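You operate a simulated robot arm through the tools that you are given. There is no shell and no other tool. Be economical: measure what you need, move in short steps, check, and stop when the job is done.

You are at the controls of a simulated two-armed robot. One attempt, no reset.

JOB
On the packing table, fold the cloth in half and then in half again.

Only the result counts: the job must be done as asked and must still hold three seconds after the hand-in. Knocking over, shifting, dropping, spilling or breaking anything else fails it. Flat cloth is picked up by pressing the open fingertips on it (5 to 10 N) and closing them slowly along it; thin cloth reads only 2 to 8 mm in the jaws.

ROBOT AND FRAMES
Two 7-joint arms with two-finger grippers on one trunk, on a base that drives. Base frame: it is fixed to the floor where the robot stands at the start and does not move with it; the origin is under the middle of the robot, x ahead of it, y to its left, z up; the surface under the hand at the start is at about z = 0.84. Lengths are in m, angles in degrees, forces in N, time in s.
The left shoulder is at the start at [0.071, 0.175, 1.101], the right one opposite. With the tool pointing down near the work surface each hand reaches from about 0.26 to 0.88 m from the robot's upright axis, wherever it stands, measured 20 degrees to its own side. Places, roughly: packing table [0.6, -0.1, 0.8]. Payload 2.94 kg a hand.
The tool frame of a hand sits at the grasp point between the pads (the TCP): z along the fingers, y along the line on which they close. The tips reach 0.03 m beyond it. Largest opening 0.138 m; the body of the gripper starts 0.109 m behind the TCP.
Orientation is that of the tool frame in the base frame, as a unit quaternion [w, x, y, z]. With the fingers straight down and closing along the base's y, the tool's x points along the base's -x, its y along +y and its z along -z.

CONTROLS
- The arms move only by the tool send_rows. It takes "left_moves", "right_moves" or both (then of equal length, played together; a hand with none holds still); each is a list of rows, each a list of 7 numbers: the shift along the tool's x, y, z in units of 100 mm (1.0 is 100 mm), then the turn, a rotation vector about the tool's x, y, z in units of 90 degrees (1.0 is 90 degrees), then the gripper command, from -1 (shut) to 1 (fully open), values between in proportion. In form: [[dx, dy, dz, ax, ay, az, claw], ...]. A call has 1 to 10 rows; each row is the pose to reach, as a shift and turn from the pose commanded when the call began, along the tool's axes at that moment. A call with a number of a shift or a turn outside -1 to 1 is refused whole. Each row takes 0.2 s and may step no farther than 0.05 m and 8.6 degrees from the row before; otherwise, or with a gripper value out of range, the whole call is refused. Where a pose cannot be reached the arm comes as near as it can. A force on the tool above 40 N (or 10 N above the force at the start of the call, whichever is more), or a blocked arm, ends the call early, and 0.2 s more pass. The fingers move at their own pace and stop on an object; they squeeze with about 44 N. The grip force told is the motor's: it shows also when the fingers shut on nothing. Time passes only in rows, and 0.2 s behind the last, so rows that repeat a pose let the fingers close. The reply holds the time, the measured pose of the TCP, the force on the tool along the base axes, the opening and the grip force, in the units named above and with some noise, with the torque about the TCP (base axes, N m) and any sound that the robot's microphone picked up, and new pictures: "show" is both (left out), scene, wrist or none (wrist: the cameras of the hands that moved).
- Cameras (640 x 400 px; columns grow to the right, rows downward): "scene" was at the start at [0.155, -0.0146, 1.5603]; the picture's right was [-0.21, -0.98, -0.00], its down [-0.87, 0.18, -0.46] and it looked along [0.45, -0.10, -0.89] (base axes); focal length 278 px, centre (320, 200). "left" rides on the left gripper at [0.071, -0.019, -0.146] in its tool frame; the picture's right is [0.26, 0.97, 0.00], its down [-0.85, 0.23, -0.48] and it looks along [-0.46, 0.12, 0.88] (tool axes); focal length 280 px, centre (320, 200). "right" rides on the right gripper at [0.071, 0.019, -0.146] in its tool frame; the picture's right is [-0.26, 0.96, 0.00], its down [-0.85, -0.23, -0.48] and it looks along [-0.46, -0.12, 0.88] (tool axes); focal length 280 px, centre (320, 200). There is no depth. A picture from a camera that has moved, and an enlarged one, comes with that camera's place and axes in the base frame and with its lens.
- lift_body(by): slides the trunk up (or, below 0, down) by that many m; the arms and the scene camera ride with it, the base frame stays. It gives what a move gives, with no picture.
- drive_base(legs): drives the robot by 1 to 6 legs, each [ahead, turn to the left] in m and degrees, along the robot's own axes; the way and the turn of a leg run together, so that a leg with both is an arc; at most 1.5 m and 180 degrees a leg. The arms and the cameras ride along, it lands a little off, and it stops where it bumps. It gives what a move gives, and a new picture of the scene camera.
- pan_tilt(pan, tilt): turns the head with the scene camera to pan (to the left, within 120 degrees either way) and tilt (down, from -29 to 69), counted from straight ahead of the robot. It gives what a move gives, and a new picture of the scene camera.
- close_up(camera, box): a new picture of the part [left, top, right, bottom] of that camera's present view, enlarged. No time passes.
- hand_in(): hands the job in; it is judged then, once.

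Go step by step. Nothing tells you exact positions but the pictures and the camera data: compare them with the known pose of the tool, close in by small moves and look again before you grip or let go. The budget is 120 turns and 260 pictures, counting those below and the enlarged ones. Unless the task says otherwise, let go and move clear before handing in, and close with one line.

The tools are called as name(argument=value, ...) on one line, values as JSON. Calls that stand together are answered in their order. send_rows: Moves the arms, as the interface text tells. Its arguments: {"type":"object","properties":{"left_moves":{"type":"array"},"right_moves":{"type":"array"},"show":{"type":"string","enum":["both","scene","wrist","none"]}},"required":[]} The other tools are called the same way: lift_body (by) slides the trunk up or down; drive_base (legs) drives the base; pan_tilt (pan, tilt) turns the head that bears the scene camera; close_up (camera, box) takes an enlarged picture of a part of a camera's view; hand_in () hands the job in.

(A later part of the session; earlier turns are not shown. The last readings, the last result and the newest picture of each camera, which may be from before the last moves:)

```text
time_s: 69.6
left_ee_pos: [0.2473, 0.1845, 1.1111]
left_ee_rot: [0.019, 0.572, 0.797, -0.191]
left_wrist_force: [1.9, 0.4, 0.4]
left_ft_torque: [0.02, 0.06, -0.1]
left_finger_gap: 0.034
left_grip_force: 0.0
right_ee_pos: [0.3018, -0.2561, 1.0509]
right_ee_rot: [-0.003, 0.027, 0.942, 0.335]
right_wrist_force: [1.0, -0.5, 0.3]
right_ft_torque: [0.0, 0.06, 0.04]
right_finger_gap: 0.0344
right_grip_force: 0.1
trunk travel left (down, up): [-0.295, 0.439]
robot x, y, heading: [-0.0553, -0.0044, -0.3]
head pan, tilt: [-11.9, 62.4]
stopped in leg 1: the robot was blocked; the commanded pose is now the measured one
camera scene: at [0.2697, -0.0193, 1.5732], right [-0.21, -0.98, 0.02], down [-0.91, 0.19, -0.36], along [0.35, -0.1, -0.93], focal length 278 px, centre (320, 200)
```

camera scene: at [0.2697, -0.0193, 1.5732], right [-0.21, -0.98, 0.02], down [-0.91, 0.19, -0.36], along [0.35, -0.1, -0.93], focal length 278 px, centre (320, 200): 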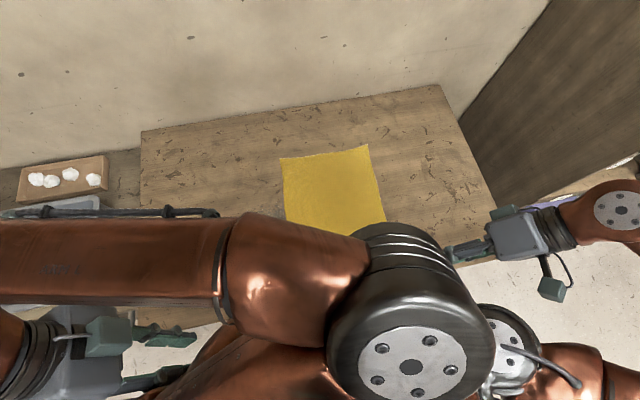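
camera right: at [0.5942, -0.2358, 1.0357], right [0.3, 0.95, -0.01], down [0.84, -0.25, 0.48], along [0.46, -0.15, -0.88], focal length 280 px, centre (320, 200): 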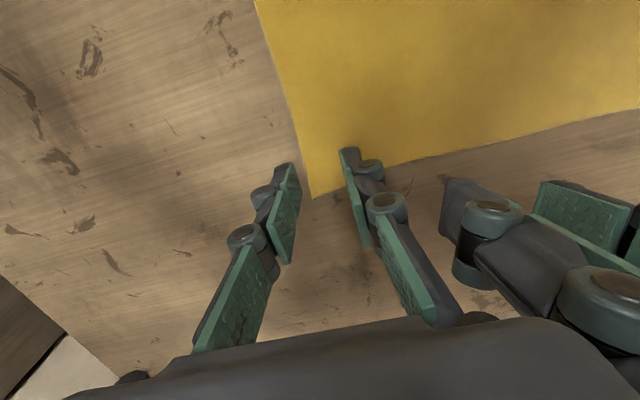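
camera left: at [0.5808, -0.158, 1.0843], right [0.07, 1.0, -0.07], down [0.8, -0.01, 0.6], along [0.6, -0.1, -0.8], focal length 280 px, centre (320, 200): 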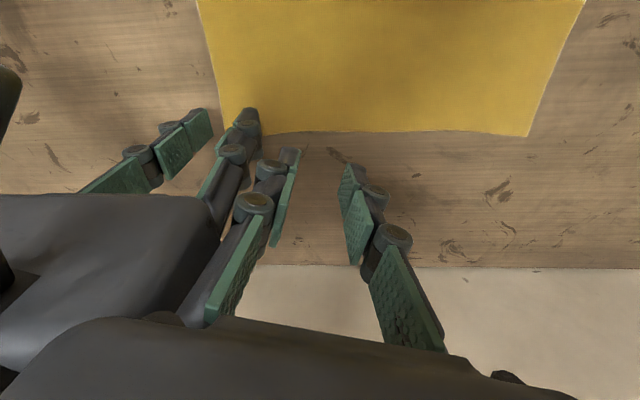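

The body is rocking and the left elbow is jammed over the trunk. I move the left hand gently forward to free it.

send_rows(left_moves=[[-0.03, 0.09, -0.02, 0, 0, 0, -0.5], [-0.07, 0.18, -0.04, 0, 0, 0, -0.5], [-0.1, 0.27, -0.06, 0, 0, 0, -0.5], [-0.14, 0.37, -0.08, 0, 0, 0, -0.5], [-0.17, 0.46, -0.1, 0, 0, 0, -0.5], [-0.2, 0.55, -0.11, 0, 0, 0, -0.5], [-0.24, 0.64, -0.13, 0, 0, 0, -0.5], [-0.27, 0.74, -0.15, 0, 0, 0, -0.5], [-0.31, 0.83, -0.17, 0, 0, 0, -0.5], [-0.34, 0.92, -0.19, 0, 0, 0, -0.5]], show="scene")

```text
time_s: 69.9
left_ee_pos: [0.1364, 0.222, 1.1303]
left_ee_rot: [0.018, 0.606, 0.787, -0.115]
left_wrist_force: [77.9, 59.6, -4.2]
left_ft_torque: [-2.21, 3.05, -1.19]
left_finger_gap: 0.0
left_grip_force: 0.1
left hand out of reach, approached as far as the arm can: row 1
right_ee_pos: [0.1816, -0.2466, 1.0738]
right_ee_rot: [-0.013, -0.026, 0.928, 0.37]
right_wrist_force: [0.6, 0.0, 0.0]
right_ft_torque: [0.01, 0.1, 0.1]
right_finger_gap: 0.0348
right_grip_force: 0.0
trunk travel left (down, up): [-0.295, 0.439]
robot x, y, heading: [-0.0563, 0.0012, -0.5]
head pan, tilt: [-11.9, 62.4]
stopped in row 1 (left hand): the arm was blocked; the commanded pose is now the measured one
camera scene: at [0.1431, -0.0167, 1.5805], right [-0.21, -0.98, 0.01], down [-0.88, 0.19, -0.43], along [0.42, -0.1, -0.9], focal length 278 px, centre (320, 200)
```

scene: 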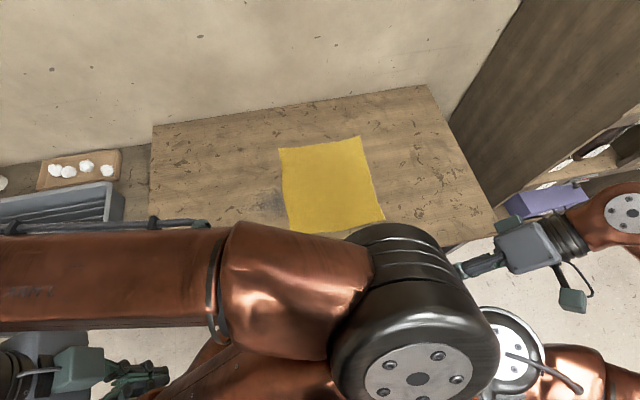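

The left gripper touches the robot's own body. I move it left and forward away from the contact.

send_rows(left_moves=[[0.16, 0.17, -0.05, 0, 0, 0, -0.5], [0.32, 0.34, -0.11, 0, 0, 0, -0.5], [0.47, 0.5, -0.16, 0, 0, 0, -0.5], [0.63, 0.67, -0.22, 0, 0, 0, -0.5]], show="none")

send_rows(left_moves=[[0.16, 0.17, -0.05, 0, 0, 0, -0.5], [0.32, 0.34, -0.11, 0, 0, 0, -0.5], [0.47, 0.5, -0.16, 0, 0, 0, -0.5], [0.63, 0.67, -0.22, 0, 0, 0, -0.5]], show="scene")

```text
time_s: 70.2
left_ee_pos: [0.0476, 0.2287, 1.1407]
left_ee_rot: [0.038, 0.609, 0.788, -0.083]
left_wrist_force: [65.0, 47.4, -1.1]
left_ft_torque: [-1.48, 2.39, -1.0]
left_finger_gap: 0.0002
left_grip_force: 0.0
left hand out of reach, approached as far as the arm can: row 1
right_ee_pos: [0.1005, -0.2488, 1.087]
right_ee_rot: [0.027, -0.034, 0.931, 0.361]
right_wrist_force: [1.4, -0.9, -0.7]
right_ft_torque: [-0.01, 0.09, 0.09]
right_finger_gap: 0.0345
right_grip_force: 0.0
trunk travel left (down, up): [-0.295, 0.439]
robot x, y, heading: [-0.0565, -0.0013, -0.8]
head pan, tilt: [-11.9, 62.4]
stopped in row 1 (left hand): the force on the tool passed its limit at 129 N (the readings are from after the stop); the commanded pose is now the measured one
```

```text
time_s: 70.6
left_ee_pos: [0.198, 0.2339, 1.1166]
left_ee_rot: [-0.006, 0.595, 0.791, -0.142]
left_wrist_force: [-1.8, -2.6, -0.7]
left_ft_torque: [0.24, -0.19, 0.02]
left_finger_gap: 0.0347
left_grip_force: 0.0
left hand out of reach, approached as far as the arm can: row 1
right_ee_pos: [0.2151, -0.2535, 1.0349]
right_ee_rot: [-0.116, 0.061, 0.911, 0.391]
right_wrist_force: [2.2, -4.2, 3.3]
right_ft_torque: [-0.09, 0.11, 0.12]
right_finger_gap: 0.0345
right_grip_force: 0.1
trunk travel left (down, up): [-0.295, 0.439]
robot x, y, heading: [-0.0572, -0.0003, -0.0]
head pan, tilt: [-11.9, 62.4]
stopped in row 2 (right hand): the arm was blocked; the commanded pose is now the measured one
camera scene: at [0.1811, -0.0219, 1.5779], right [-0.21, -0.98, 0.01], down [-0.89, 0.19, -0.41], along [0.4, -0.09, -0.91], focal length 278 px, centre (320, 200)
```

scene: 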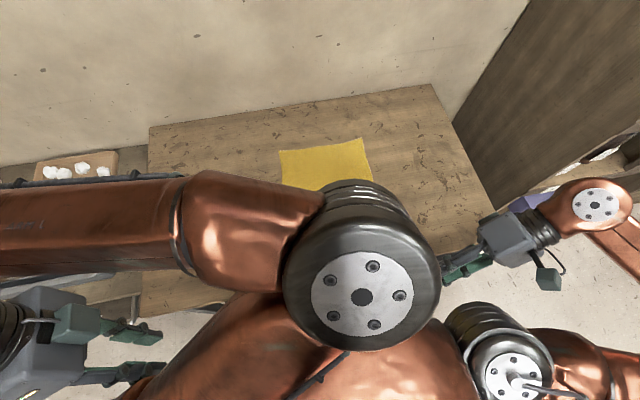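

Contact is released. I keep moving the left hand forward-left.

send_rows(left_moves=[[0.06, 0.22, -0.05, 0, 0, 0, -0.5], [0.12, 0.44, -0.1, 0, 0, 0, -0.5], [0.18, 0.66, -0.15, 0, 0, 0, -0.5], [0.24, 0.88, -0.2, 0, 0, 0, -0.5], [0.24, 0.88, -0.2, 0, 0, 0, -0.5]], show="none")

send_rows(left_moves=[[0.06, 0.22, -0.05, 0, 0, 0, -0.5], [0.12, 0.44, -0.1, 0, 0, 0, -0.5], [0.18, 0.66, -0.15, 0, 0, 0, -0.5], [0.24, 0.88, -0.2, 0, 0, 0, -0.5], [0.24, 0.88, -0.2, 0, 0, 0, -0.5]], show="scene")

```text
time_s: 71.0
left_ee_pos: [0.1653, 0.2879, 1.1413]
left_ee_rot: [-0.008, 0.635, 0.77, -0.051]
left_wrist_force: [67.7, 35.3, 8.5]
left_ft_torque: [-0.95, 1.92, 0.32]
left_finger_gap: 0.0037
left_grip_force: 0.0
right_ee_pos: [0.1669, -0.2825, 1.0349]
right_ee_rot: [-0.157, -0.023, 0.942, 0.297]
right_wrist_force: [1.3, -0.7, -0.5]
right_ft_torque: [0.03, 0.14, 0.09]
right_finger_gap: 0.0341
right_grip_force: 0.0
trunk travel left (down, up): [-0.295, 0.439]
robot x, y, heading: [-0.0525, 0.002, -0.2]
head pan, tilt: [-11.9, 62.4]
stopped in row 2 (right hand): the arm was blocked; the commanded pose is now the measured one
```

```text
time_s: 71.3
left_ee_pos: [0.0279, 0.3105, 1.1529]
left_ee_rot: [0.002, 0.637, 0.771, 0.0]
left_wrist_force: [-13.0, 34.4, -16.1]
left_ft_torque: [-0.24, -0.7, -0.86]
left_finger_gap: 0.036
left_grip_force: 1.7
right_ee_pos: [0.0594, -0.2971, 1.0448]
right_ee_rot: [-0.137, -0.083, 0.954, 0.254]
right_wrist_force: [2.3, 2.2, -4.7]
right_ft_torque: [-0.01, 0.29, 0.12]
right_finger_gap: 0.0345
right_grip_force: 0.1
trunk travel left (down, up): [-0.295, 0.439]
robot x, y, heading: [-0.0506, 0.0004, -0.3]
head pan, tilt: [-11.9, 62.4]
stopped in row 1 (left hand): the force on the tool passed its limit at 111 N (the readings are from after the stop); the commanded pose is now the measured one
camera scene: at [0.0863, -0.013, 1.5807], right [-0.21, -0.98, 0.0], down [-0.87, 0.18, -0.46], along [0.45, -0.1, -0.89], focal length 278 px, centre (320, 200)
```

scene: 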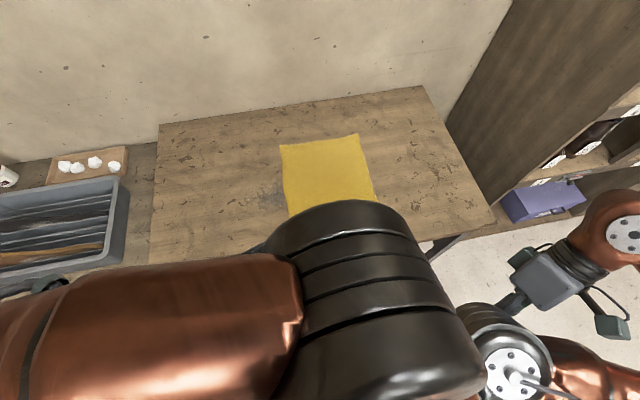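

I command both hands forward together with larger first steps.

send_rows(left_moves=[[0.08, 0.4, -0.1, 0, 0, 0, -0.5], [0.16, 0.8, -0.2, 0, 0, 0, -0.5], [0.2, 1, -0.2, 0, 0, 0, -0.5], [0.2, 1, -0.2, 0, 0, 0, -0.5]], right_moves=[[-0.38, -0.04, -0.12, 0, 0, 0, -0.5], [-0.76, -0.07, -0.24, 0, 0, 0, -0.5], [-0.95, -0.09, -0.3, 0, 0, 0, -0.5], [-0.95, -0.09, -0.3, 0, 0, 0, -0.5]], show="none")

send_rows(left_moves=[[0.08, 0.4, -0.1, 0, 0, 0, -0.5], [0.16, 0.8, -0.2, 0, 0, 0, -0.5], [0.2, 1, -0.2, 0, 0, 0, -0.5], [0.2, 1, -0.2, 0, 0, 0, -0.5]], right_moves=[[-0.38, -0.04, -0.12, 0, 0, 0, -0.5], [-0.76, -0.07, -0.24, 0, 0, 0, -0.5], [-0.95, -0.09, -0.3, 0, 0, 0, -0.5], [-0.95, -0.09, -0.3, 0, 0, 0, -0.5]], show="scene")

```text
time_s: 71.6
left_ee_pos: [-0.0034, 0.3078, 1.16]
left_ee_rot: [0.014, 0.644, 0.765, 0.013]
left_wrist_force: [0.2, -1.1, -0.6]
left_ft_torque: [0.08, 0.12, 0.02]
left_finger_gap: 0.0344
left_grip_force: 0.0
right_ee_pos: [0.0289, -0.2945, 1.0448]
right_ee_rot: [-0.115, -0.065, 0.954, 0.269]
right_wrist_force: [0.5, 1.2, -2.1]
right_ft_torque: [0.14, -0.02, -0.06]
right_finger_gap: 0.0342
right_grip_force: 0.1
trunk travel left (down, up): [-0.295, 0.439]
robot x, y, heading: [-0.0556, 0.0005, -0.2]
head pan, tilt: [-11.9, 62.4]
stopped in row 1 (left hand): the force on the tool passed its limit at 141 N (the readings are from after the stop); the commanded pose is now the measured one
```

```text
time_s: 72.5
left_ee_pos: [0.0619, 0.3377, 1.1534]
left_ee_rot: [0.038, 0.597, 0.801, 0.008]
left_wrist_force: [1.8, -0.4, -1.1]
left_ft_torque: [0.05, 0.22, -0.01]
left_finger_gap: 0.0346
left_grip_force: 0.1
right_ee_pos: [0.1236, -0.2992, 1.0432]
right_ee_rot: [-0.123, -0.09, 0.96, 0.234]
right_wrist_force: [1.9, 0.3, 0.4]
right_ft_torque: [-0.07, 0.22, 0.13]
right_finger_gap: 0.0346
right_grip_force: 0.1
trunk travel left (down, up): [-0.295, 0.439]
robot x, y, heading: [-0.054, -0.0006, -0.1]
head pan, tilt: [-11.9, 62.4]
stopped in row 4 (right hand): the arm was blocked; the commanded pose is now the measured one
camera scene: at [0.1587, -0.0141, 1.58], right [-0.21, -0.98, 0.01], down [-0.89, 0.18, -0.42], along [0.41, -0.1, -0.91], focal length 278 px, centre (320, 200)
```

scene: 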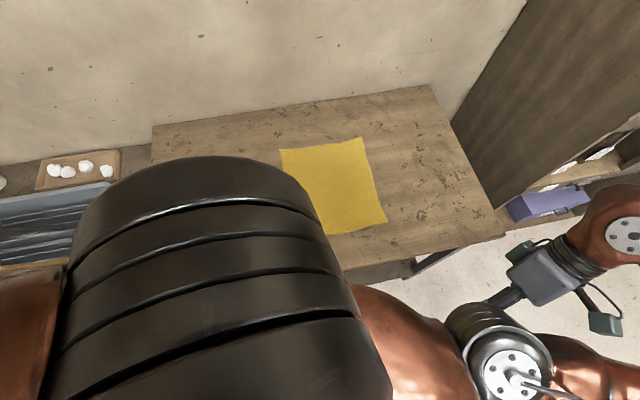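

The left elbow is coming over the top toward the outside. I continue moving both hands forward.

send_rows(left_moves=[[-0.06, 0.2, 0, 0, 0, 0, -0.5], [-0.12, 0.4, 0, 0, 0, 0, -0.5], [-0.18, 0.6, 0, 0, 0, 0, -0.5], [-0.24, 0.8, 0, 0, 0, 0, -0.5], [-0.29, 0.96, 0, 0, 0, 0, -0.5], [-0.29, 0.96, 0, 0, 0, 0, -0.5]], right_moves=[[-0.2, -0.02, -0.06, 0, 0, 0, -0.5], [-0.4, -0.04, -0.12, 0, 0, 0, -0.5], [-0.6, -0.06, -0.18, 0, 0, 0, -0.5], [-0.8, -0.08, -0.24, 0, 0, 0, -0.5], [-0.95, -0.1, -0.28, 0, 0, 0, -0.5], [-0.95, -0.1, -0.28, 0, 0, 0, -0.5]], show="none")

send_rows(left_moves=[[-0.06, 0.2, 0, 0, 0, 0, -0.5], [-0.12, 0.4, 0, 0, 0, 0, -0.5], [-0.18, 0.6, 0, 0, 0, 0, -0.5], [-0.24, 0.8, 0, 0, 0, 0, -0.5], [-0.29, 0.96, 0, 0, 0, 0, -0.5], [-0.29, 0.96, 0, 0, 0, 0, -0.5]], right_moves=[[-0.2, -0.02, -0.06, 0, 0, 0, -0.5], [-0.4, -0.04, -0.12, 0, 0, 0, -0.5], [-0.6, -0.06, -0.18, 0, 0, 0, -0.5], [-0.8, -0.08, -0.24, 0, 0, 0, -0.5], [-0.95, -0.1, -0.28, 0, 0, 0, -0.5], [-0.95, -0.1, -0.28, 0, 0, 0, -0.5]], show="scene")

```text
time_s: 72.8
left_ee_pos: [-0.0078, 0.3369, 1.1645]
left_ee_rot: [0.064, 0.619, 0.782, 0.031]
left_wrist_force: [5.0, -0.1, -2.0]
left_ft_torque: [-0.03, 0.38, -0.04]
left_finger_gap: 0.0344
left_grip_force: 0.1
right_ee_pos: [0.0533, -0.2942, 1.0464]
right_ee_rot: [-0.077, -0.082, 0.962, 0.247]
right_wrist_force: [0.7, 2.3, -1.9]
right_ft_torque: [-0.05, 0.13, 0.08]
right_finger_gap: 0.0344
right_grip_force: 0.2
trunk travel left (down, up): [-0.295, 0.439]
robot x, y, heading: [-0.0573, -0.0026, -0.2]
head pan, tilt: [-11.9, 62.4]
stopped in row 1 (right hand): the arm was blocked; the commanded pose is now the measured one
```

```text
time_s: 73.2
left_ee_pos: [0.1028, 0.3359, 1.1575]
left_ee_rot: [0.016, 0.619, 0.785, -0.001]
left_wrist_force: [-1.7, 1.3, 1.9]
left_ft_torque: [-0.16, -0.26, -0.02]
left_finger_gap: 0.0345
left_grip_force: 0.1
left hand out of reach, approached as far as the arm can: row 1
right_ee_pos: [0.1766, -0.2826, 1.0445]
right_ee_rot: [-0.074, -0.123, 0.954, 0.263]
right_wrist_force: [-3.1, 5.5, 4.7]
right_ft_torque: [-0.78, -0.43, 0.03]
right_finger_gap: 0.0346
right_grip_force: 0.2
trunk travel left (down, up): [-0.295, 0.439]
robot x, y, heading: [-0.0544, -0.0005, 0.5]
head pan, tilt: [-11.9, 62.4]
stopped in row 1 (right hand): the arm was blocked; the commanded pose is now the measured one
camera scene: at [0.1617, -0.0168, 1.5788], right [-0.2, -0.98, 0.01], down [-0.89, 0.18, -0.42], along [0.41, -0.09, -0.91], focal length 278 px, centre (320, 200)
```

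scene: 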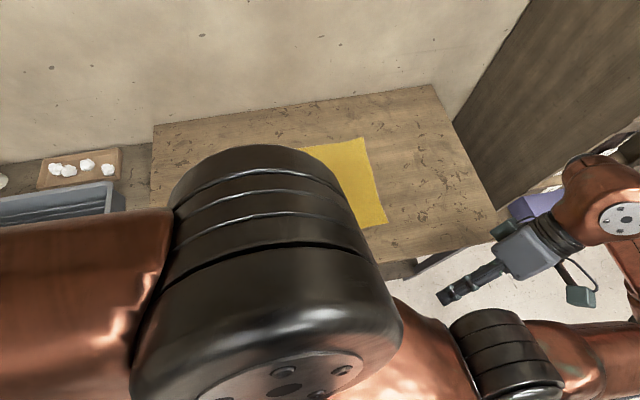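

I steer the left hand forward and to the right under the raised elbow, so the elbow ends up on the outside.

send_rows(left_moves=[[-0.3, 0.2, 0, 0, 0, 0, -0.5], [-0.6, 0.4, 0, 0, 0, 0, -0.5], [-0.8, 0.5, 0, 0, 0, 0, -0.5], [-0.96, 0.59, 0, 0, 0, 0, -0.5]], show="none")

send_rows(left_moves=[[-0.3, 0.2, 0, 0, 0, 0, -0.5], [-0.6, 0.4, 0, 0, 0, 0, -0.5], [-0.8, 0.5, 0, 0, 0, 0, -0.5], [-0.96, 0.59, 0, 0, 0, 0, -0.5]], show="scene")

```text
time_s: 73.7
left_ee_pos: [0.011, 0.3149, 1.1571]
left_ee_rot: [0.033, 0.594, 0.803, 0.041]
left_wrist_force: [2.8, -0.5, 0.4]
left_ft_torque: [0.09, 0.38, 0.01]
left_finger_gap: 0.0345
left_grip_force: 0.0
right_ee_pos: [0.0861, -0.3098, 1.0645]
right_ee_rot: [-0.045, -0.129, 0.969, 0.207]
right_wrist_force: [3.7, 1.0, -1.4]
right_ft_torque: [-0.05, 0.4, 0.2]
right_finger_gap: 0.0324
right_grip_force: 0.1
trunk travel left (down, up): [-0.295, 0.439]
robot x, y, heading: [-0.0533, 0.0024, 0.3]
head pan, tilt: [-11.9, 62.4]
stopped in row 2 (right hand): the arm was blocked; the commanded pose is now the measured one
```

```text
time_s: 74.0
left_ee_pos: [0.0173, 0.3071, 1.1616]
left_ee_rot: [0.037, 0.622, 0.78, 0.049]
left_wrist_force: [-11.4, 10.2, 5.3]
left_ft_torque: [-1.01, -0.89, -0.2]
left_finger_gap: 0.0444
left_grip_force: 7.1
left hand out of reach, approached as far as the arm can: row 1
right_ee_pos: [0.0801, -0.2979, 1.0515]
right_ee_rot: [-0.037, -0.12, 0.964, 0.234]
right_wrist_force: [-0.9, -0.2, 0.4]
right_ft_torque: [0.08, -0.08, -0.06]
right_finger_gap: 0.0344
right_grip_force: 0.0
trunk travel left (down, up): [-0.295, 0.439]
robot x, y, heading: [-0.0573, 0.0011, 0.1]
head pan, tilt: [-11.9, 62.4]
stopped in row 1 (left hand): the force on the tool passed its limit at 139 N (the readings are from after the stop); the commanded pose is now the measured one
camera scene: at [0.063, -0.0202, 1.5844], right [-0.2, -0.98, -0.01], down [-0.86, 0.18, -0.47], along [0.47, -0.09, -0.88], focal length 278 px, centre (320, 200)
```

scene: 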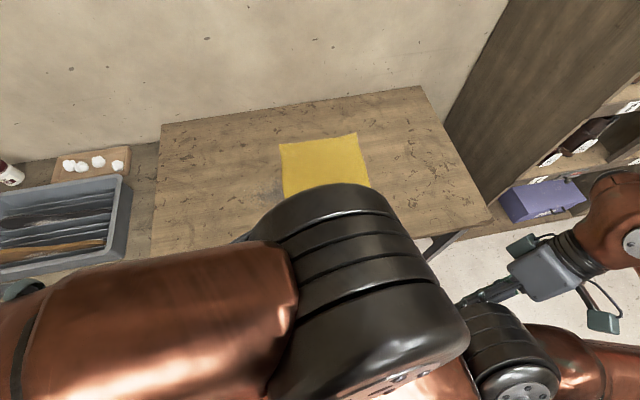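

The left hand is pressing its own upper arm. I move it outward to the left and forward, away from the arm.

send_rows(left_moves=[[0.2, 0.2, 0, 0, 0, 0, -0.5], [0.4, 0.4, 0, 0, 0, 0, -0.5], [0.55, 0.6, 0, 0, 0, 0, -0.5], [0.65, 0.76, 0, 0, 0, 0, -0.5]], show="none")

send_rows(left_moves=[[0.1, 0.2, 0, 0, 0, 0, -0.5], [0.2, 0.4, 0, 0, 0, 0, -0.5], [0.3, 0.6, 0, 0, 0, 0, -0.5], [0.4, 0.8, 0, 0, 0, 0, -0.5]], show="none")

send_rows(left_moves=[[0.1, 0.2, 0, 0, 0, 0, -0.5], [0.2, 0.4, 0, 0, 0, 0, -0.5], [0.3, 0.6, 0, 0, 0, 0, -0.5], [0.4, 0.8, 0, 0, 0, 0, -0.5]], show="scene")

```text
time_s: 75.0
left_ee_pos: [0.0991, 0.3892, 1.1696]
left_ee_rot: [0.033, 0.621, 0.782, 0.038]
left_wrist_force: [1.1, 1.4, 1.0]
left_ft_torque: [-0.03, 0.12, 0.01]
left_finger_gap: 0.0345
left_grip_force: 0.1
left hand out of reach, approached as far as the arm can: row 1, 2
right_ee_pos: [0.1041, -0.2956, 1.0553]
right_ee_rot: [-0.049, -0.118, 0.965, 0.23]
right_wrist_force: [0.5, -0.9, 0.4]
right_ft_torque: [0.0, 0.02, 0.02]
right_finger_gap: 0.0346
right_grip_force: 0.0
trunk travel left (down, up): [-0.295, 0.439]
robot x, y, heading: [-0.0553, -0.0007, 0.0]
head pan, tilt: [-11.9, 62.4]
```

```text
time_s: 76.0
left_ee_pos: [0.1556, 0.4463, 1.1774]
left_ee_rot: [0.039, 0.621, 0.782, 0.043]
left_wrist_force: [0.5, -0.2, -0.4]
left_ft_torque: [-0.03, 0.06, 0.0]
left_finger_gap: 0.0345
left_grip_force: 0.0
right_ee_pos: [0.0897, -0.2942, 1.0543]
right_ee_rot: [-0.041, -0.12, 0.964, 0.232]
right_wrist_force: [1.0, 0.3, 0.5]
right_ft_torque: [0.01, 0.03, 0.03]
right_finger_gap: 0.0345
right_grip_force: 0.1
trunk travel left (down, up): [-0.295, 0.439]
robot x, y, heading: [-0.0593, -0.0015, 0.3]
head pan, tilt: [-11.9, 62.4]
```

```text
time_s: 77.0
left_ee_pos: [0.2217, 0.5051, 1.1866]
left_ee_rot: [0.04, 0.62, 0.783, 0.044]
left_wrist_force: [0.2, 0.3, -0.7]
left_ft_torque: [-0.02, 0.01, -0.03]
left_finger_gap: 0.0343
left_grip_force: 0.1
right_ee_pos: [0.0874, -0.2942, 1.055]
right_ee_rot: [-0.04, -0.119, 0.965, 0.232]
right_wrist_force: [-0.5, 0.5, 0.1]
right_ft_torque: [-0.01, -0.03, 0.0]
right_finger_gap: 0.0346
right_grip_force: 0.0
trunk travel left (down, up): [-0.295, 0.439]
robot x, y, heading: [-0.0569, -0.0009, 0.1]
head pan, tilt: [-11.9, 62.4]
camera scene: at [0.0858, -0.0137, 1.5811], right [-0.2, -0.98, 0.0], down [-0.87, 0.18, -0.46], along [0.45, -0.09, -0.89], focal length 278 px, centre (320, 200)
```

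scene: 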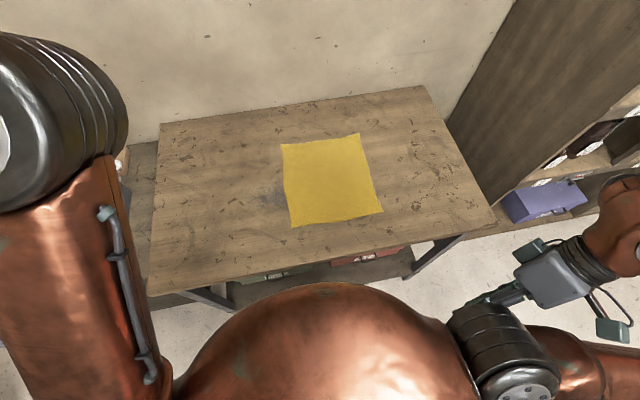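

The body is calm again, the left elbow is up on its own side, and the cloth is untouched. I bring the left hand forward and straighten the right hand while moving it forward.

send_rows(left_moves=[[-0.05, 0.09, 0, 0, 0, 0, -0.5], [-0.1, 0.18, 0, 0, 0, 0, -0.5], [-0.15, 0.27, 0, 0, 0, 0, -0.5], [-0.2, 0.36, 0, 0, 0, 0, -0.5], [-0.25, 0.45, 0, 0, 0, 0, -0.5], [-0.3, 0.54, 0, 0, 0, 0, -0.5], [-0.35, 0.63, 0, 0, 0, 0, -0.5], [-0.41, 0.72, 0, 0, 0, 0, -0.5], [-0.46, 0.81, 0, 0, 0, 0, -0.5], [-0.51, 0.9, 0, 0, 0, 0, -0.5]], right_moves=[[-0.08, -0.06, -0.03, 0.03, -0.005, 0.015, -0.5], [-0.17, -0.13, -0.07, 0.06, -0.01, 0.03, -0.5], [-0.25, -0.19, -0.1, 0.09, -0.015, 0.045, -0.5], [-0.34, -0.26, -0.14, 0.12, -0.02, 0.06, -0.5], [-0.42, -0.32, -0.17, 0.15, -0.025, 0.075, -0.5], [-0.51, -0.38, -0.21, 0.18, -0.03, 0.09, -0.5], [-0.6, -0.45, -0.24, 0.21, -0.035, 0.105, -0.5], [-0.68, -0.51, -0.28, 0.24, -0.04, 0.12, -0.5], [-0.77, -0.58, -0.32, 0.27, -0.045, 0.135, -0.5], [-0.85, -0.64, -0.35, 0.297, -0.05, 0.152, -0.5]], show="scene")

```text
time_s: 79.2
left_ee_pos: [0.3202, 0.4742, 1.1965]
left_ee_rot: [0.04, 0.621, 0.782, 0.044]
left_wrist_force: [0.4, 0.7, -0.3]
left_ft_torque: [0.01, 0.04, -0.01]
left_finger_gap: 0.0345
left_grip_force: 0.2
right_ee_pos: [0.1885, -0.3443, 1.0546]
right_ee_rot: [-0.001, -0.003, 1.0, 0.0]
right_wrist_force: [0.1, -0.5, 0.4]
right_ft_torque: [-0.04, -0.01, 0.02]
right_finger_gap: 0.0346
right_grip_force: 0.1
right hand out of reach, approached as far as the arm can: row 1, 2, 3
trunk travel left (down, up): [-0.295, 0.439]
robot x, y, heading: [-0.0509, -0.0012, 0.1]
head pan, tilt: [-11.9, 62.4]
camera scene: at [0.0863, -0.014, 1.581], right [-0.2, -0.98, 0.0], down [-0.87, 0.18, -0.46], along [0.45, -0.09, -0.89], focal length 278 px, centre (320, 200)
```

scene: 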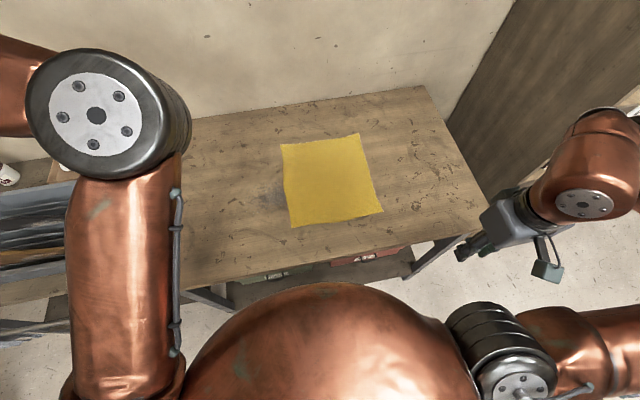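

The left arm is now safely parked off to the left, so I'll do the folding with the right hand alone, one corner at a time. First a small drive forward for comfortable reach.

drive_base(legs=[[0.05, 0]])

send_rows(right_moves=[[0, 0, 0, 0, 0, 0, -0.5], [-0.08, 0, 0, 0, 0, 0, -0.5], [-0.18, 0, 0, 0, 0, 0, -0.5], [-0.3, 0, 0, 0, 0, 0, -0.5], [-0.42, 0, 0, 0, 0, 0, -0.5], [-0.54, 0, 0, 0, 0, 0, -0.5], [-0.66, 0, 0, 0, 0, 0, -0.5], [-0.78, 0, 0, 0, 0, 0, -0.5], [-0.9, 0, 0, 0, 0, 0, -0.5], [-1, 0, 0, 0, 0, 0, -0.5]], show="none")

```text
time_s: 80.1
left_ee_pos: [0.361, 0.4748, 1.2006]
left_ee_rot: [0.043, 0.62, 0.782, 0.047]
left_wrist_force: [-0.9, 1.0, 0.1]
left_ft_torque: [0.0, -0.11, 0.01]
left_finger_gap: 0.0345
left_grip_force: 0.1
right_ee_pos: [0.2314, -0.3447, 1.0555]
right_ee_rot: [0.003, -0.002, 1.0, 0.001]
right_wrist_force: [-0.2, 0.9, 0.9]
right_ft_torque: [0.01, -0.11, 0.01]
right_finger_gap: 0.0343
right_grip_force: 0.0
trunk travel left (down, up): [-0.295, 0.439]
robot x, y, heading: [-0.0056, 0.0031, 0.3]
head pan, tilt: [-11.9, 62.4]
camera scene: at [0.1279, -0.014, 1.5823], right [-0.2, -0.98, 0.0], down [-0.87, 0.18, -0.47], along [0.46, -0.09, -0.88], focal length 278 px, centre (320, 200)
```

scene: 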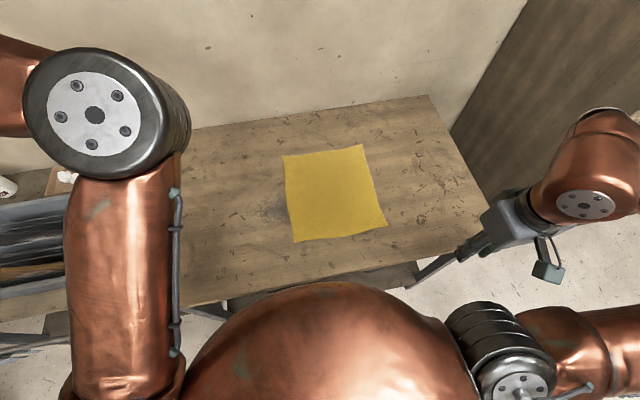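

```text
time_s: 82.3
left_ee_pos: [0.3668, 0.4748, 1.1986]
left_ee_rot: [0.041, 0.621, 0.782, 0.045]
left_wrist_force: [0.3, 0.4, 0.4]
left_ft_torque: [-0.02, 0.01, -0.01]
left_finger_gap: 0.0346
left_grip_force: 0.1
right_ee_pos: [0.3359, -0.3433, 1.0554]
right_ee_rot: [0.0, -0.002, 1.0, 0.001]
right_wrist_force: [-0.1, -0.6, 0.4]
right_ft_torque: [-0.06, -0.01, -0.01]
right_finger_gap: 0.0343
right_grip_force: 0.2
trunk travel left (down, up): [-0.295, 0.439]
robot x, y, heading: [-0.0058, 0.0011, 0.2]
head pan, tilt: [-11.9, 62.4]
```

Everything is stable. I move the right hand forward and down toward the far-right corner.

send_rows(right_moves=[[-0.15, 0, 0, 0, 0, 0, -0.56], [-0.32, 0, 0, 0, 0, 0, -0.56], [-0.5, 0, 0, 0, 0, 0, -0.56], [-0.68, 0, 0, 0, 0, 0, -0.56], [-0.85, 0, 0, 0, 0, 0, -0.56], [-1, 0, 0, 0, 0, 0, -0.56]], show="none")

send_rows(right_moves=[[-0.15, 0, 0, 0, 0, 0, -0.56], [-0.32, 0, 0, 0, 0, 0, -0.56], [-0.5, 0, 0.1, 0, 0, 0, -0.56], [-0.68, 0.1, 0.2, 0, 0, 0, -0.56], [-0.85, 0.2, 0.3, 0, 0, 0, -0.56], [-1, 0.3, 0.4, 0, 0, 0, -0.56]], show="none")

send_rows(right_moves=[[-0.15, 0.1, 0, 0, 0, 0, -0.56], [-0.32, 0.2, 0.1, 0, 0, 0, -0.56], [-0.5, 0.35, 0.2, 0, 0, 0, -0.56], [-0.68, 0.5, 0.35, 0, 0, 0, -0.56], [-0.85, 0.6, 0.5, 0, 0, 0, -0.56], [-1, 0.65, 0.6, 0, 0, 0, -0.56]], show="none")

send_rows(right_moves=[[-0.1, 0, 0.1, 0, 0, 0, -0.56], [-0.2, 0, 0.2, 0, 0, 0, -0.56], [-0.3, 0, 0.3, 0, 0, 0, -0.56], [-0.4, 0, 0.4, 0, 0, 0, -0.56]], show="both")

```text
time_s: 83.7
left_ee_pos: [0.3671, 0.4743, 1.1992]
left_ee_rot: [0.041, 0.62, 0.782, 0.044]
left_wrist_force: [0.5, -0.5, 0.1]
left_ft_torque: [0.0, 0.06, 0.0]
left_finger_gap: 0.0346
left_grip_force: 0.0
right_ee_pos: [0.435, -0.3417, 1.0541]
right_ee_rot: [0.0, -0.003, 1.0, 0.001]
right_wrist_force: [-0.3, -0.7, -0.5]
right_ft_torque: [-0.02, 0.01, -0.01]
right_finger_gap: 0.0305
right_grip_force: 0.1
trunk travel left (down, up): [-0.295, 0.439]
robot x, y, heading: [-0.0059, -0.0007, 0.2]
head pan, tilt: [-11.9, 62.4]
```

```text
time_s: 85.1
left_ee_pos: [0.3666, 0.4747, 1.1978]
left_ee_rot: [0.04, 0.62, 0.782, 0.044]
left_wrist_force: [0.2, 0.6, 0.7]
left_ft_torque: [-0.02, 0.03, -0.01]
left_finger_gap: 0.0345
left_grip_force: 0.0
right_ee_pos: [0.536, -0.3118, 1.0142]
right_ee_rot: [0.0, -0.003, 1.0, 0.001]
right_wrist_force: [0.7, 0.8, -0.4]
right_ft_torque: [0.02, -0.01, 0.02]
right_finger_gap: 0.0304
right_grip_force: 0.1
trunk travel left (down, up): [-0.295, 0.439]
robot x, y, heading: [-0.0084, 0.0025, 0.1]
head pan, tilt: [-11.9, 62.4]
```

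```text
time_s: 86.5
left_ee_pos: [0.3675, 0.4741, 1.1987]
left_ee_rot: [0.041, 0.621, 0.782, 0.044]
left_wrist_force: [-0.8, 0.2, -0.2]
left_ft_torque: [0.02, 0.03, -0.02]
left_finger_gap: 0.0341
left_grip_force: 0.1
right_ee_pos: [0.6359, -0.2472, 0.9541]
right_ee_rot: [0.0, -0.003, 1.0, 0.0]
right_wrist_force: [0.6, -0.6, -0.4]
right_ft_torque: [0.02, 0.0, 0.0]
right_finger_gap: 0.0305
right_grip_force: 0.0
trunk travel left (down, up): [-0.295, 0.439]
robot x, y, heading: [-0.0046, 0.0023, 0.3]
head pan, tilt: [-11.9, 62.4]
```

```text
time_s: 87.5
left_ee_pos: [0.3666, 0.4756, 1.1977]
left_ee_rot: [0.041, 0.621, 0.782, 0.044]
left_wrist_force: [0.1, 0.1, 0.2]
left_ft_torque: [0.0, 0.03, -0.01]
left_finger_gap: 0.0345
left_grip_force: 0.1
right_ee_pos: [0.6752, -0.247, 0.9131]
right_ee_rot: [0.0, -0.003, 1.0, 0.0]
right_wrist_force: [0.7, 0.0, -0.2]
right_ft_torque: [-0.01, 0.02, 0.02]
right_finger_gap: 0.0305
right_grip_force: 0.1
trunk travel left (down, up): [-0.295, 0.439]
robot x, y, heading: [-0.0062, -0.0004, 0.2]
head pan, tilt: [-11.9, 62.4]
camera scene: at [0.1356, -0.0137, 1.581], right [-0.2, -0.98, 0.0], down [-0.87, 0.18, -0.46], along [0.45, -0.09, -0.89], focal length 278 px, centre (320, 200)
camera right: at [0.6049, -0.229, 1.0619], right [0.26, 0.97, 0.0], down [0.85, -0.23, 0.48], along [0.46, -0.12, -0.88], focal length 280 px, centre (320, 200)
```

scene: 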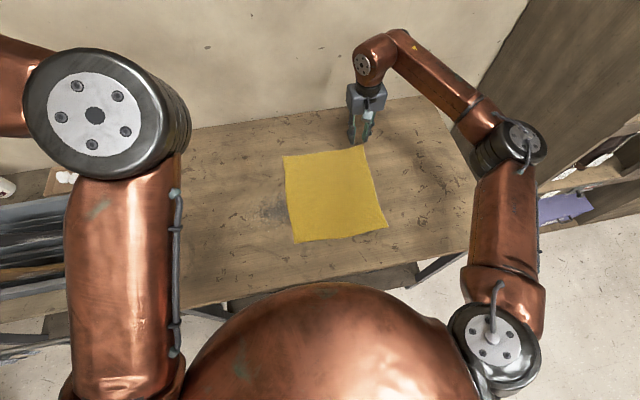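
right: 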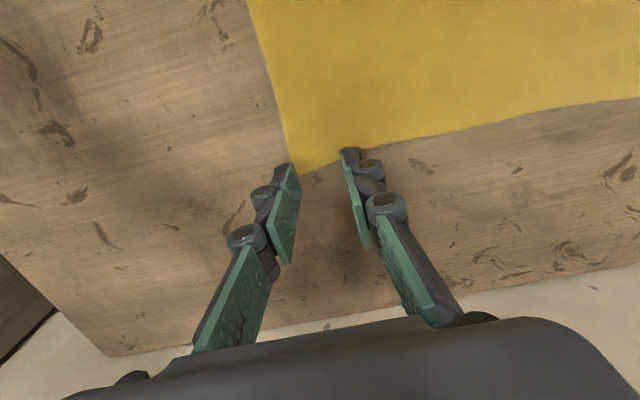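

The right hand is precise here; the corner is at about (0.688, −0.276). I shift back 7 mm and lower until contact.

send_rows(right_moves=[[0.04, 0, 0.1, 0, 0, 0, -0.56], [0.07, 0, 0.2, 0, 0, 0, -0.56], [0.07, 0, 0.3, 0, 0, 0, -0.56], [0.07, 0, 0.37, 0, 0, 0, -0.56], [0.07, 0, 0.41, 0, 0, 0, -0.56]], show="wrist")

```text
time_s: 88.7
left_ee_pos: [0.3658, 0.4743, 1.1994]
left_ee_rot: [0.04, 0.621, 0.782, 0.044]
left_wrist_force: [-0.2, 0.2, -0.4]
left_ft_torque: [0.01, -0.02, -0.01]
left_finger_gap: 0.0346
left_grip_force: 0.1
right_ee_pos: [0.6688, -0.2453, 0.8727]
right_ee_rot: [0.0, -0.003, 1.0, 0.001]
right_wrist_force: [0.3, -0.4, -0.1]
right_ft_torque: [-0.01, 0.02, -0.01]
right_finger_gap: 0.0303
right_grip_force: 0.1
trunk travel left (down, up): [-0.295, 0.439]
robot x, y, heading: [-0.0065, -0.0024, 0.2]
head pan, tilt: [-11.9, 62.4]
camera right: at [0.5973, -0.2289, 1.0204], right [0.26, 0.97, 0.0], down [0.85, -0.23, 0.48], along [0.46, -0.12, -0.88], focal length 280 px, centre (320, 200)
```

right: 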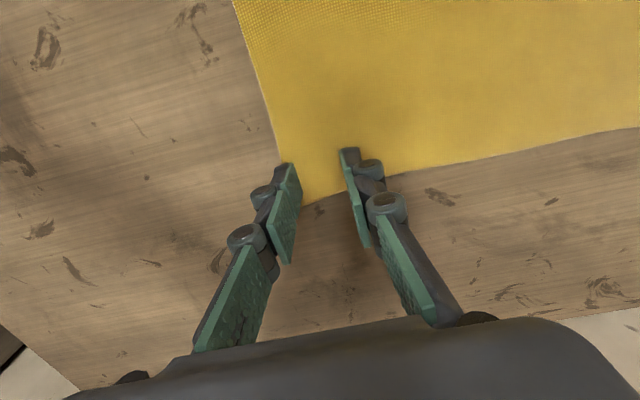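

Good placement. I press down a millimetre at a time.

send_rows(right_moves=[[0, 0, 0.01, 0, 0, 0, -0.56], [0, 0, 0.02, 0, 0, 0, -0.56], [0, 0, 0.03, 0, 0, 0, -0.56]], show="none")

```text
time_s: 89.5
left_ee_pos: [0.3661, 0.4761, 1.2001]
left_ee_rot: [0.042, 0.62, 0.782, 0.044]
left_wrist_force: [-0.7, -0.2, 0.6]
left_ft_torque: [0.02, -0.02, 0.0]
left_finger_gap: 0.0345
left_grip_force: 0.0
right_ee_pos: [0.6674, -0.2469, 0.8712]
right_ee_rot: [0.001, -0.003, 1.0, 0.001]
right_wrist_force: [1.1, -0.9, 5.5]
right_ft_torque: [-0.09, 0.02, 0.0]
right_finger_gap: 0.0304
right_grip_force: 0.0
trunk travel left (down, up): [-0.295, 0.439]
robot x, y, heading: [-0.0101, 0.002, 0.3]
head pan, tilt: [-11.9, 62.4]
```

Contact at 5.5 N. I press slightly more and close slowly along the cloth.

send_rows(right_moves=[[0, 0, 0.01, 0, 0, 0, -0.56], [0, 0, 0.01, 0, 0, 0, -0.62], [0, 0, 0.01, 0, 0, 0, -0.68], [0, 0, 0.01, 0, 0, 0, -0.74], [0, 0, 0.01, 0, 0, 0, -0.8], [0, 0, 0.01, 0, 0, 0, -0.86], [0, 0, 0.01, 0, 0, 0, -0.92], [0, 0, 0.01, 0, 0, 0, -1], [0, 0, 0.01, 0, 0, 0, -1], [0, 0, 0.01, 0, 0, 0, -1]], show="wrist")

```text
time_s: 91.7
left_ee_pos: [0.3665, 0.4752, 1.199]
left_ee_rot: [0.041, 0.62, 0.782, 0.045]
left_wrist_force: [0.1, -0.1, -0.5]
left_ft_torque: [0.02, 0.05, 0.01]
left_finger_gap: 0.0343
left_grip_force: 0.1
right_ee_pos: [0.6669, -0.246, 0.8693]
right_ee_rot: [0.0, -0.003, 1.0, 0.001]
right_wrist_force: [-0.6, 0.0, 2.5]
right_ft_torque: [0.02, -0.06, 0.03]
right_finger_gap: 0.0059
right_grip_force: 43.5
trunk travel left (down, up): [-0.295, 0.439]
robot x, y, heading: [-0.0056, -0.0029, -0.1]
head pan, tilt: [-11.9, 62.4]
camera right: at [0.5966, -0.2285, 1.0168], right [0.26, 0.97, 0.0], down [0.85, -0.23, 0.48], along [0.46, -0.12, -0.88], focal length 280 px, centre (320, 200)
```

right: 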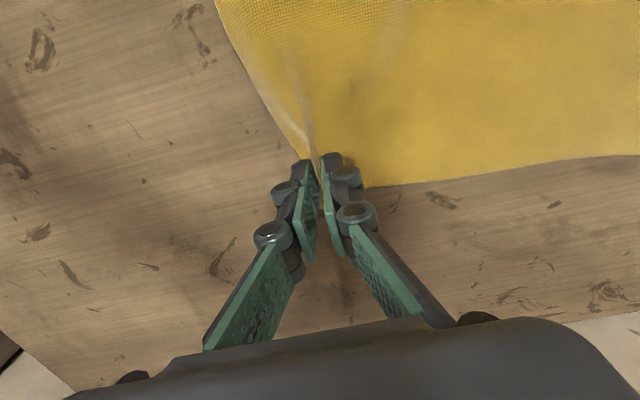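

The corner is gripped (5.9 mm of cloth). I lift it and start carrying it in an arc toward the near-right corner.

send_rows(right_moves=[[0, 0, -0.08, 0, 0, 0, -1], [0.02, 0, -0.2, 0, 0, 0, -1], [0.06, 0, -0.33, 0, 0, 0, -1], [0.12, 0, -0.46, 0, 0, 0, -1], [0.2, 0, -0.58, 0, 0, 0, -1], [0.3, 0, -0.7, 0, 0, 0, -1], [0.42, 0, -0.8, 0, 0, 0, -1], [0.56, 0, -0.88, 0, 0, 0, -1], [0.7, 0, -0.95, 0, 0, 0, -1], [0.85, 0.02, -1, 0, 0, 0, -1]], show="both")

```text
time_s: 93.9
left_ee_pos: [0.3657, 0.4753, 1.1986]
left_ee_rot: [0.042, 0.621, 0.782, 0.045]
left_wrist_force: [0.6, -0.4, -0.4]
left_ft_torque: [-0.01, -0.01, 0.0]
left_finger_gap: 0.0347
left_grip_force: 0.0
right_ee_pos: [0.5828, -0.2447, 0.969]
right_ee_rot: [0.0, -0.003, 1.0, 0.001]
right_wrist_force: [0.3, 0.5, 6.0]
right_ft_torque: [0.17, 0.01, -0.01]
right_finger_gap: 0.0009
right_grip_force: 30.9
trunk travel left (down, up): [-0.295, 0.439]
robot x, y, heading: [-0.0077, -0.0031, 0.2]
head pan, tilt: [-11.9, 62.4]
camera scene: at [0.1348, -0.0138, 1.5811], right [-0.2, -0.98, 0.0], down [-0.87, 0.18, -0.46], along [0.45, -0.09, -0.89], focal length 278 px, centre (320, 200)
camera right: at [0.5115, -0.2275, 1.1163], right [0.26, 0.97, 0.0], down [0.85, -0.23, 0.48], along [0.46, -0.12, -0.88], focal length 280 px, centre (320, 200)
```

scene: 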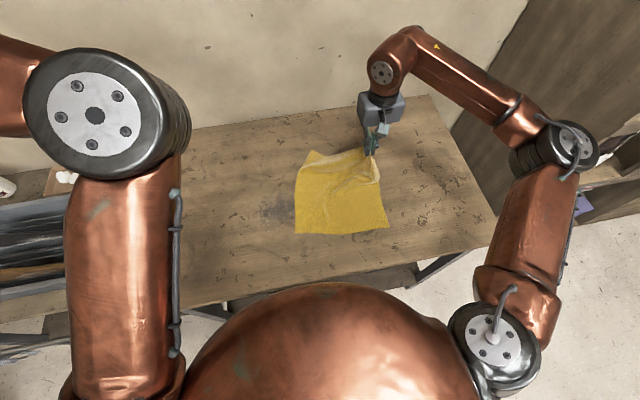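
right: 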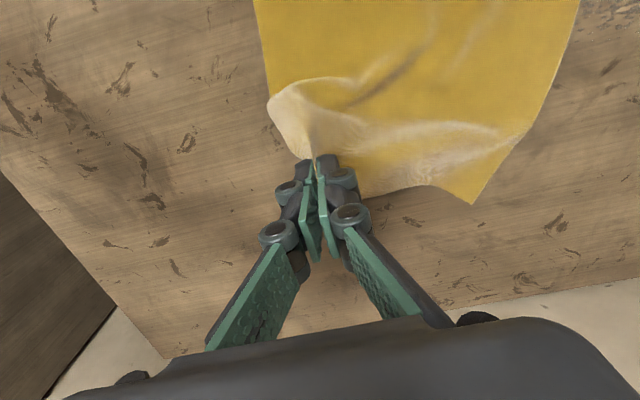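

The gap reads only 0.9 mm; I check whether the cloth is still held.

close_up(camera="right", box=[220, 60, 520, 260])

close_up(camera="scene", box=[270, 110, 430, 250])

```text
2.00 times, centred on (370, 160) of right
camera zoom: at [0.5115, -0.2275, 1.1163], right [0.26, 0.97, 0.0], down [0.85, -0.23, 0.48], along [0.46, -0.12, -0.88], focal length 561 px, centre (220, 280)
```

zoom: 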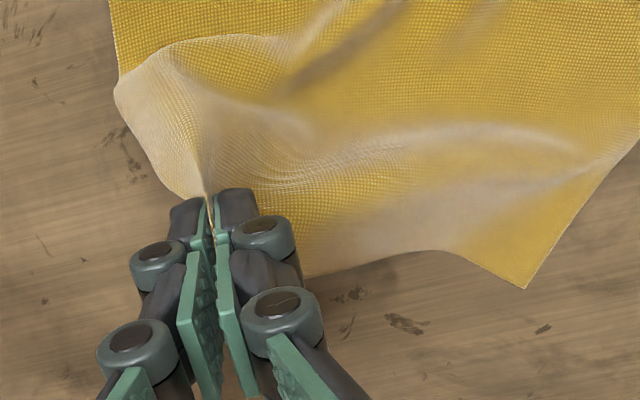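

```text
2.86 times, centred on (350, 180) of scene
camera zoom: at [0.1348, -0.0138, 1.5811], right [-0.2, -0.98, 0.0], down [-0.87, 0.18, -0.46], along [0.45, -0.09, -0.89], focal length 796 px, centre (234, 257)
```

zoom: 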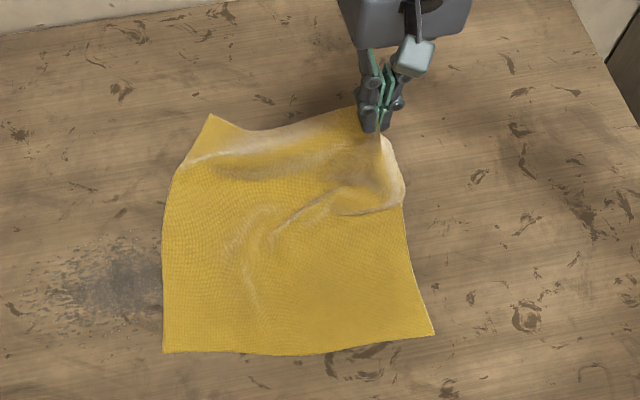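

It is held at the fingertips. I continue the arc while tilting the fingers forward.

send_rows(right_moves=[[0.12, 0.01, -0.02, 0, -0.03, 0, -1], [0.24, 0.02, -0.02, 0, -0.06, 0, -1], [0.36, 0.02, -0.02, 0, -0.1, 0, -1], [0.48, 0.03, 0, 0, -0.13, 0, -1], [0.6, 0.04, 0, 0, -0.17, 0, -1], [0.72, 0.05, 0.03, 0, -0.2, 0, -1], [0.82, 0.06, 0.07, 0, -0.24, 0, -1], [0.92, 0.07, 0.12, 0, -0.28, 0, -1], [1, 0.08, 0.18, 0, -0.32, 0, -1]], show="both")

```text
time_s: 95.9
left_ee_pos: [0.3657, 0.4741, 1.1987]
left_ee_rot: [0.041, 0.62, 0.782, 0.045]
left_wrist_force: [0.7, -0.8, -0.5]
left_ft_torque: [-0.02, 0.01, 0.0]
left_finger_gap: 0.0345
left_grip_force: 0.0
right_ee_pos: [0.4823, -0.2378, 0.9517]
right_ee_rot: [0.25, -0.003, 0.968, 0.002]
right_wrist_force: [-0.5, 0.0, 4.8]
right_ft_torque: [0.25, 0.1, 0.16]
right_finger_gap: 0.0012
right_grip_force: 32.0
trunk travel left (down, up): [-0.295, 0.439]
robot x, y, heading: [-0.0097, -0.0003, 0.0]
head pan, tilt: [-11.9, 62.4]
camera scene: at [0.1345, -0.0139, 1.5811], right [-0.2, -0.98, 0.0], down [-0.87, 0.18, -0.46], along [0.45, -0.09, -0.89], focal length 278 px, centre (320, 200)
camera right: at [0.3498, -0.2208, 1.0468], right [0.22, 0.97, 0.13], down [0.51, -0.23, 0.83], along [0.83, -0.12, -0.55], focal length 280 px, centre (320, 200)
```

scene: 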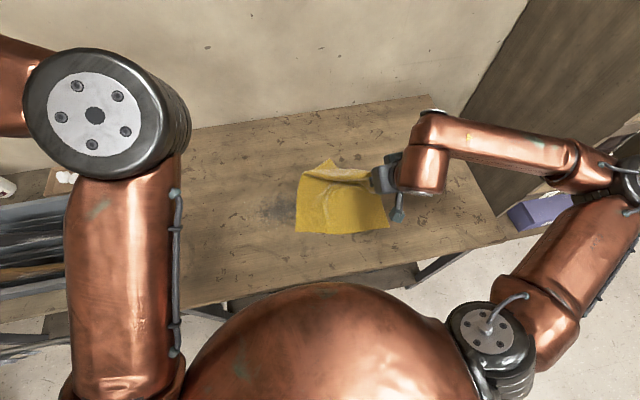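
right: 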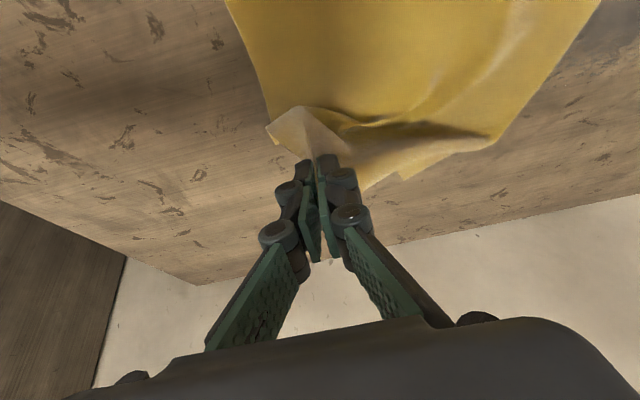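

The corner is following well. I bring it down toward the near-right corner.

send_rows(right_moves=[[0.12, 0, -0.01, 0, 0, 0, -1], [0.24, 0, -0.02, 0, -0.02, 0, -1], [0.36, 0, -0.03, 0, -0.04, 0, -1], [0.48, 0, -0.04, 0, -0.06, 0, -1], [0.6, 0, -0.04, 0, -0.08, 0, -1], [0.7, 0, -0.04, 0, -0.08, 0, -1], [0.8, 0, -0.04, 0, -0.08, 0, -1]], show="none")

send_rows(right_moves=[[0.09, 0, 0.04, 0, 0, 0, -1], [0.18, 0, 0.08, 0, 0, 0, -1], [0.27, 0, 0.12, 0, 0, 0, -1], [0.36, 0, 0.16, 0, 0, 0, -1]], show="both")

```text
time_s: 97.5
left_ee_pos: [0.3666, 0.4753, 1.1994]
left_ee_rot: [0.041, 0.62, 0.782, 0.045]
left_wrist_force: [0.2, -0.1, 0.3]
left_ft_torque: [0.02, -0.01, 0.0]
left_finger_gap: 0.0345
left_grip_force: 0.0
right_ee_pos: [0.4535, -0.2481, 0.9633]
right_ee_rot: [0.309, -0.003, 0.951, 0.003]
right_wrist_force: [0.9, -0.4, -2.8]
right_ft_torque: [-0.02, 0.03, -0.03]
right_finger_gap: 0.0059
right_grip_force: 42.2
right hand out of reach, approached as far as the arm can: row 4, 5, 6, 7
trunk travel left (down, up): [-0.295, 0.439]
robot x, y, heading: [-0.0039, 0.005, 0.5]
head pan, tilt: [-11.9, 62.4]
```

```text
time_s: 98.5
left_ee_pos: [0.3661, 0.4742, 1.1985]
left_ee_rot: [0.042, 0.621, 0.782, 0.046]
left_wrist_force: [-0.6, 0.8, -0.1]
left_ft_torque: [0.02, 0.02, -0.01]
left_finger_gap: 0.0345
left_grip_force: 0.0
right_ee_pos: [0.4548, -0.2469, 0.9646]
right_ee_rot: [0.309, -0.003, 0.951, 0.002]
right_wrist_force: [1.1, 0.3, 0.2]
right_ft_torque: [-0.04, 0.03, -0.03]
right_finger_gap: 0.005
right_grip_force: 29.9
right hand out of reach, approached as far as the arm can: row 1, 2, 3, 4
trunk travel left (down, up): [-0.295, 0.439]
robot x, y, heading: [-0.0067, 0.0016, 0.3]
head pan, tilt: [-11.9, 62.4]
camera scene: at [0.135, -0.0138, 1.5811], right [-0.2, -0.98, 0.0], down [-0.87, 0.18, -0.46], along [0.45, -0.09, -0.89], focal length 278 px, centre (320, 200)
camera right: at [0.3115, -0.2303, 1.042], right [0.21, 0.97, 0.16], down [0.41, -0.23, 0.88], along [0.89, -0.12, -0.44], focal length 280 px, centre (320, 200)
```

scene: 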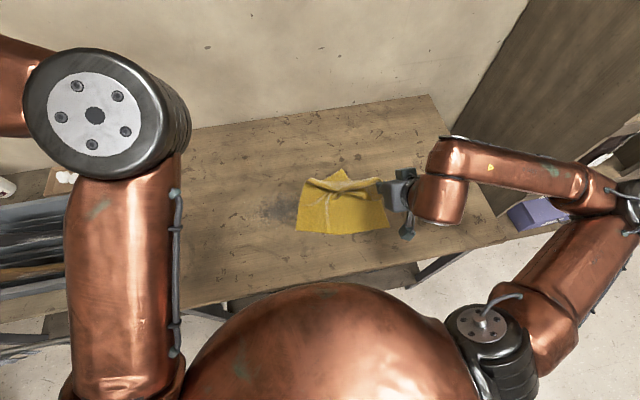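
right: 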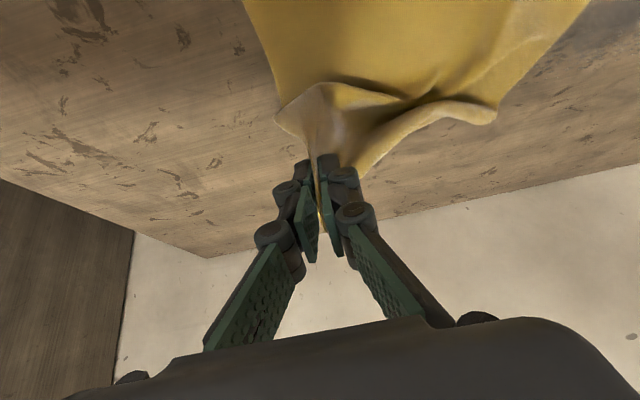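

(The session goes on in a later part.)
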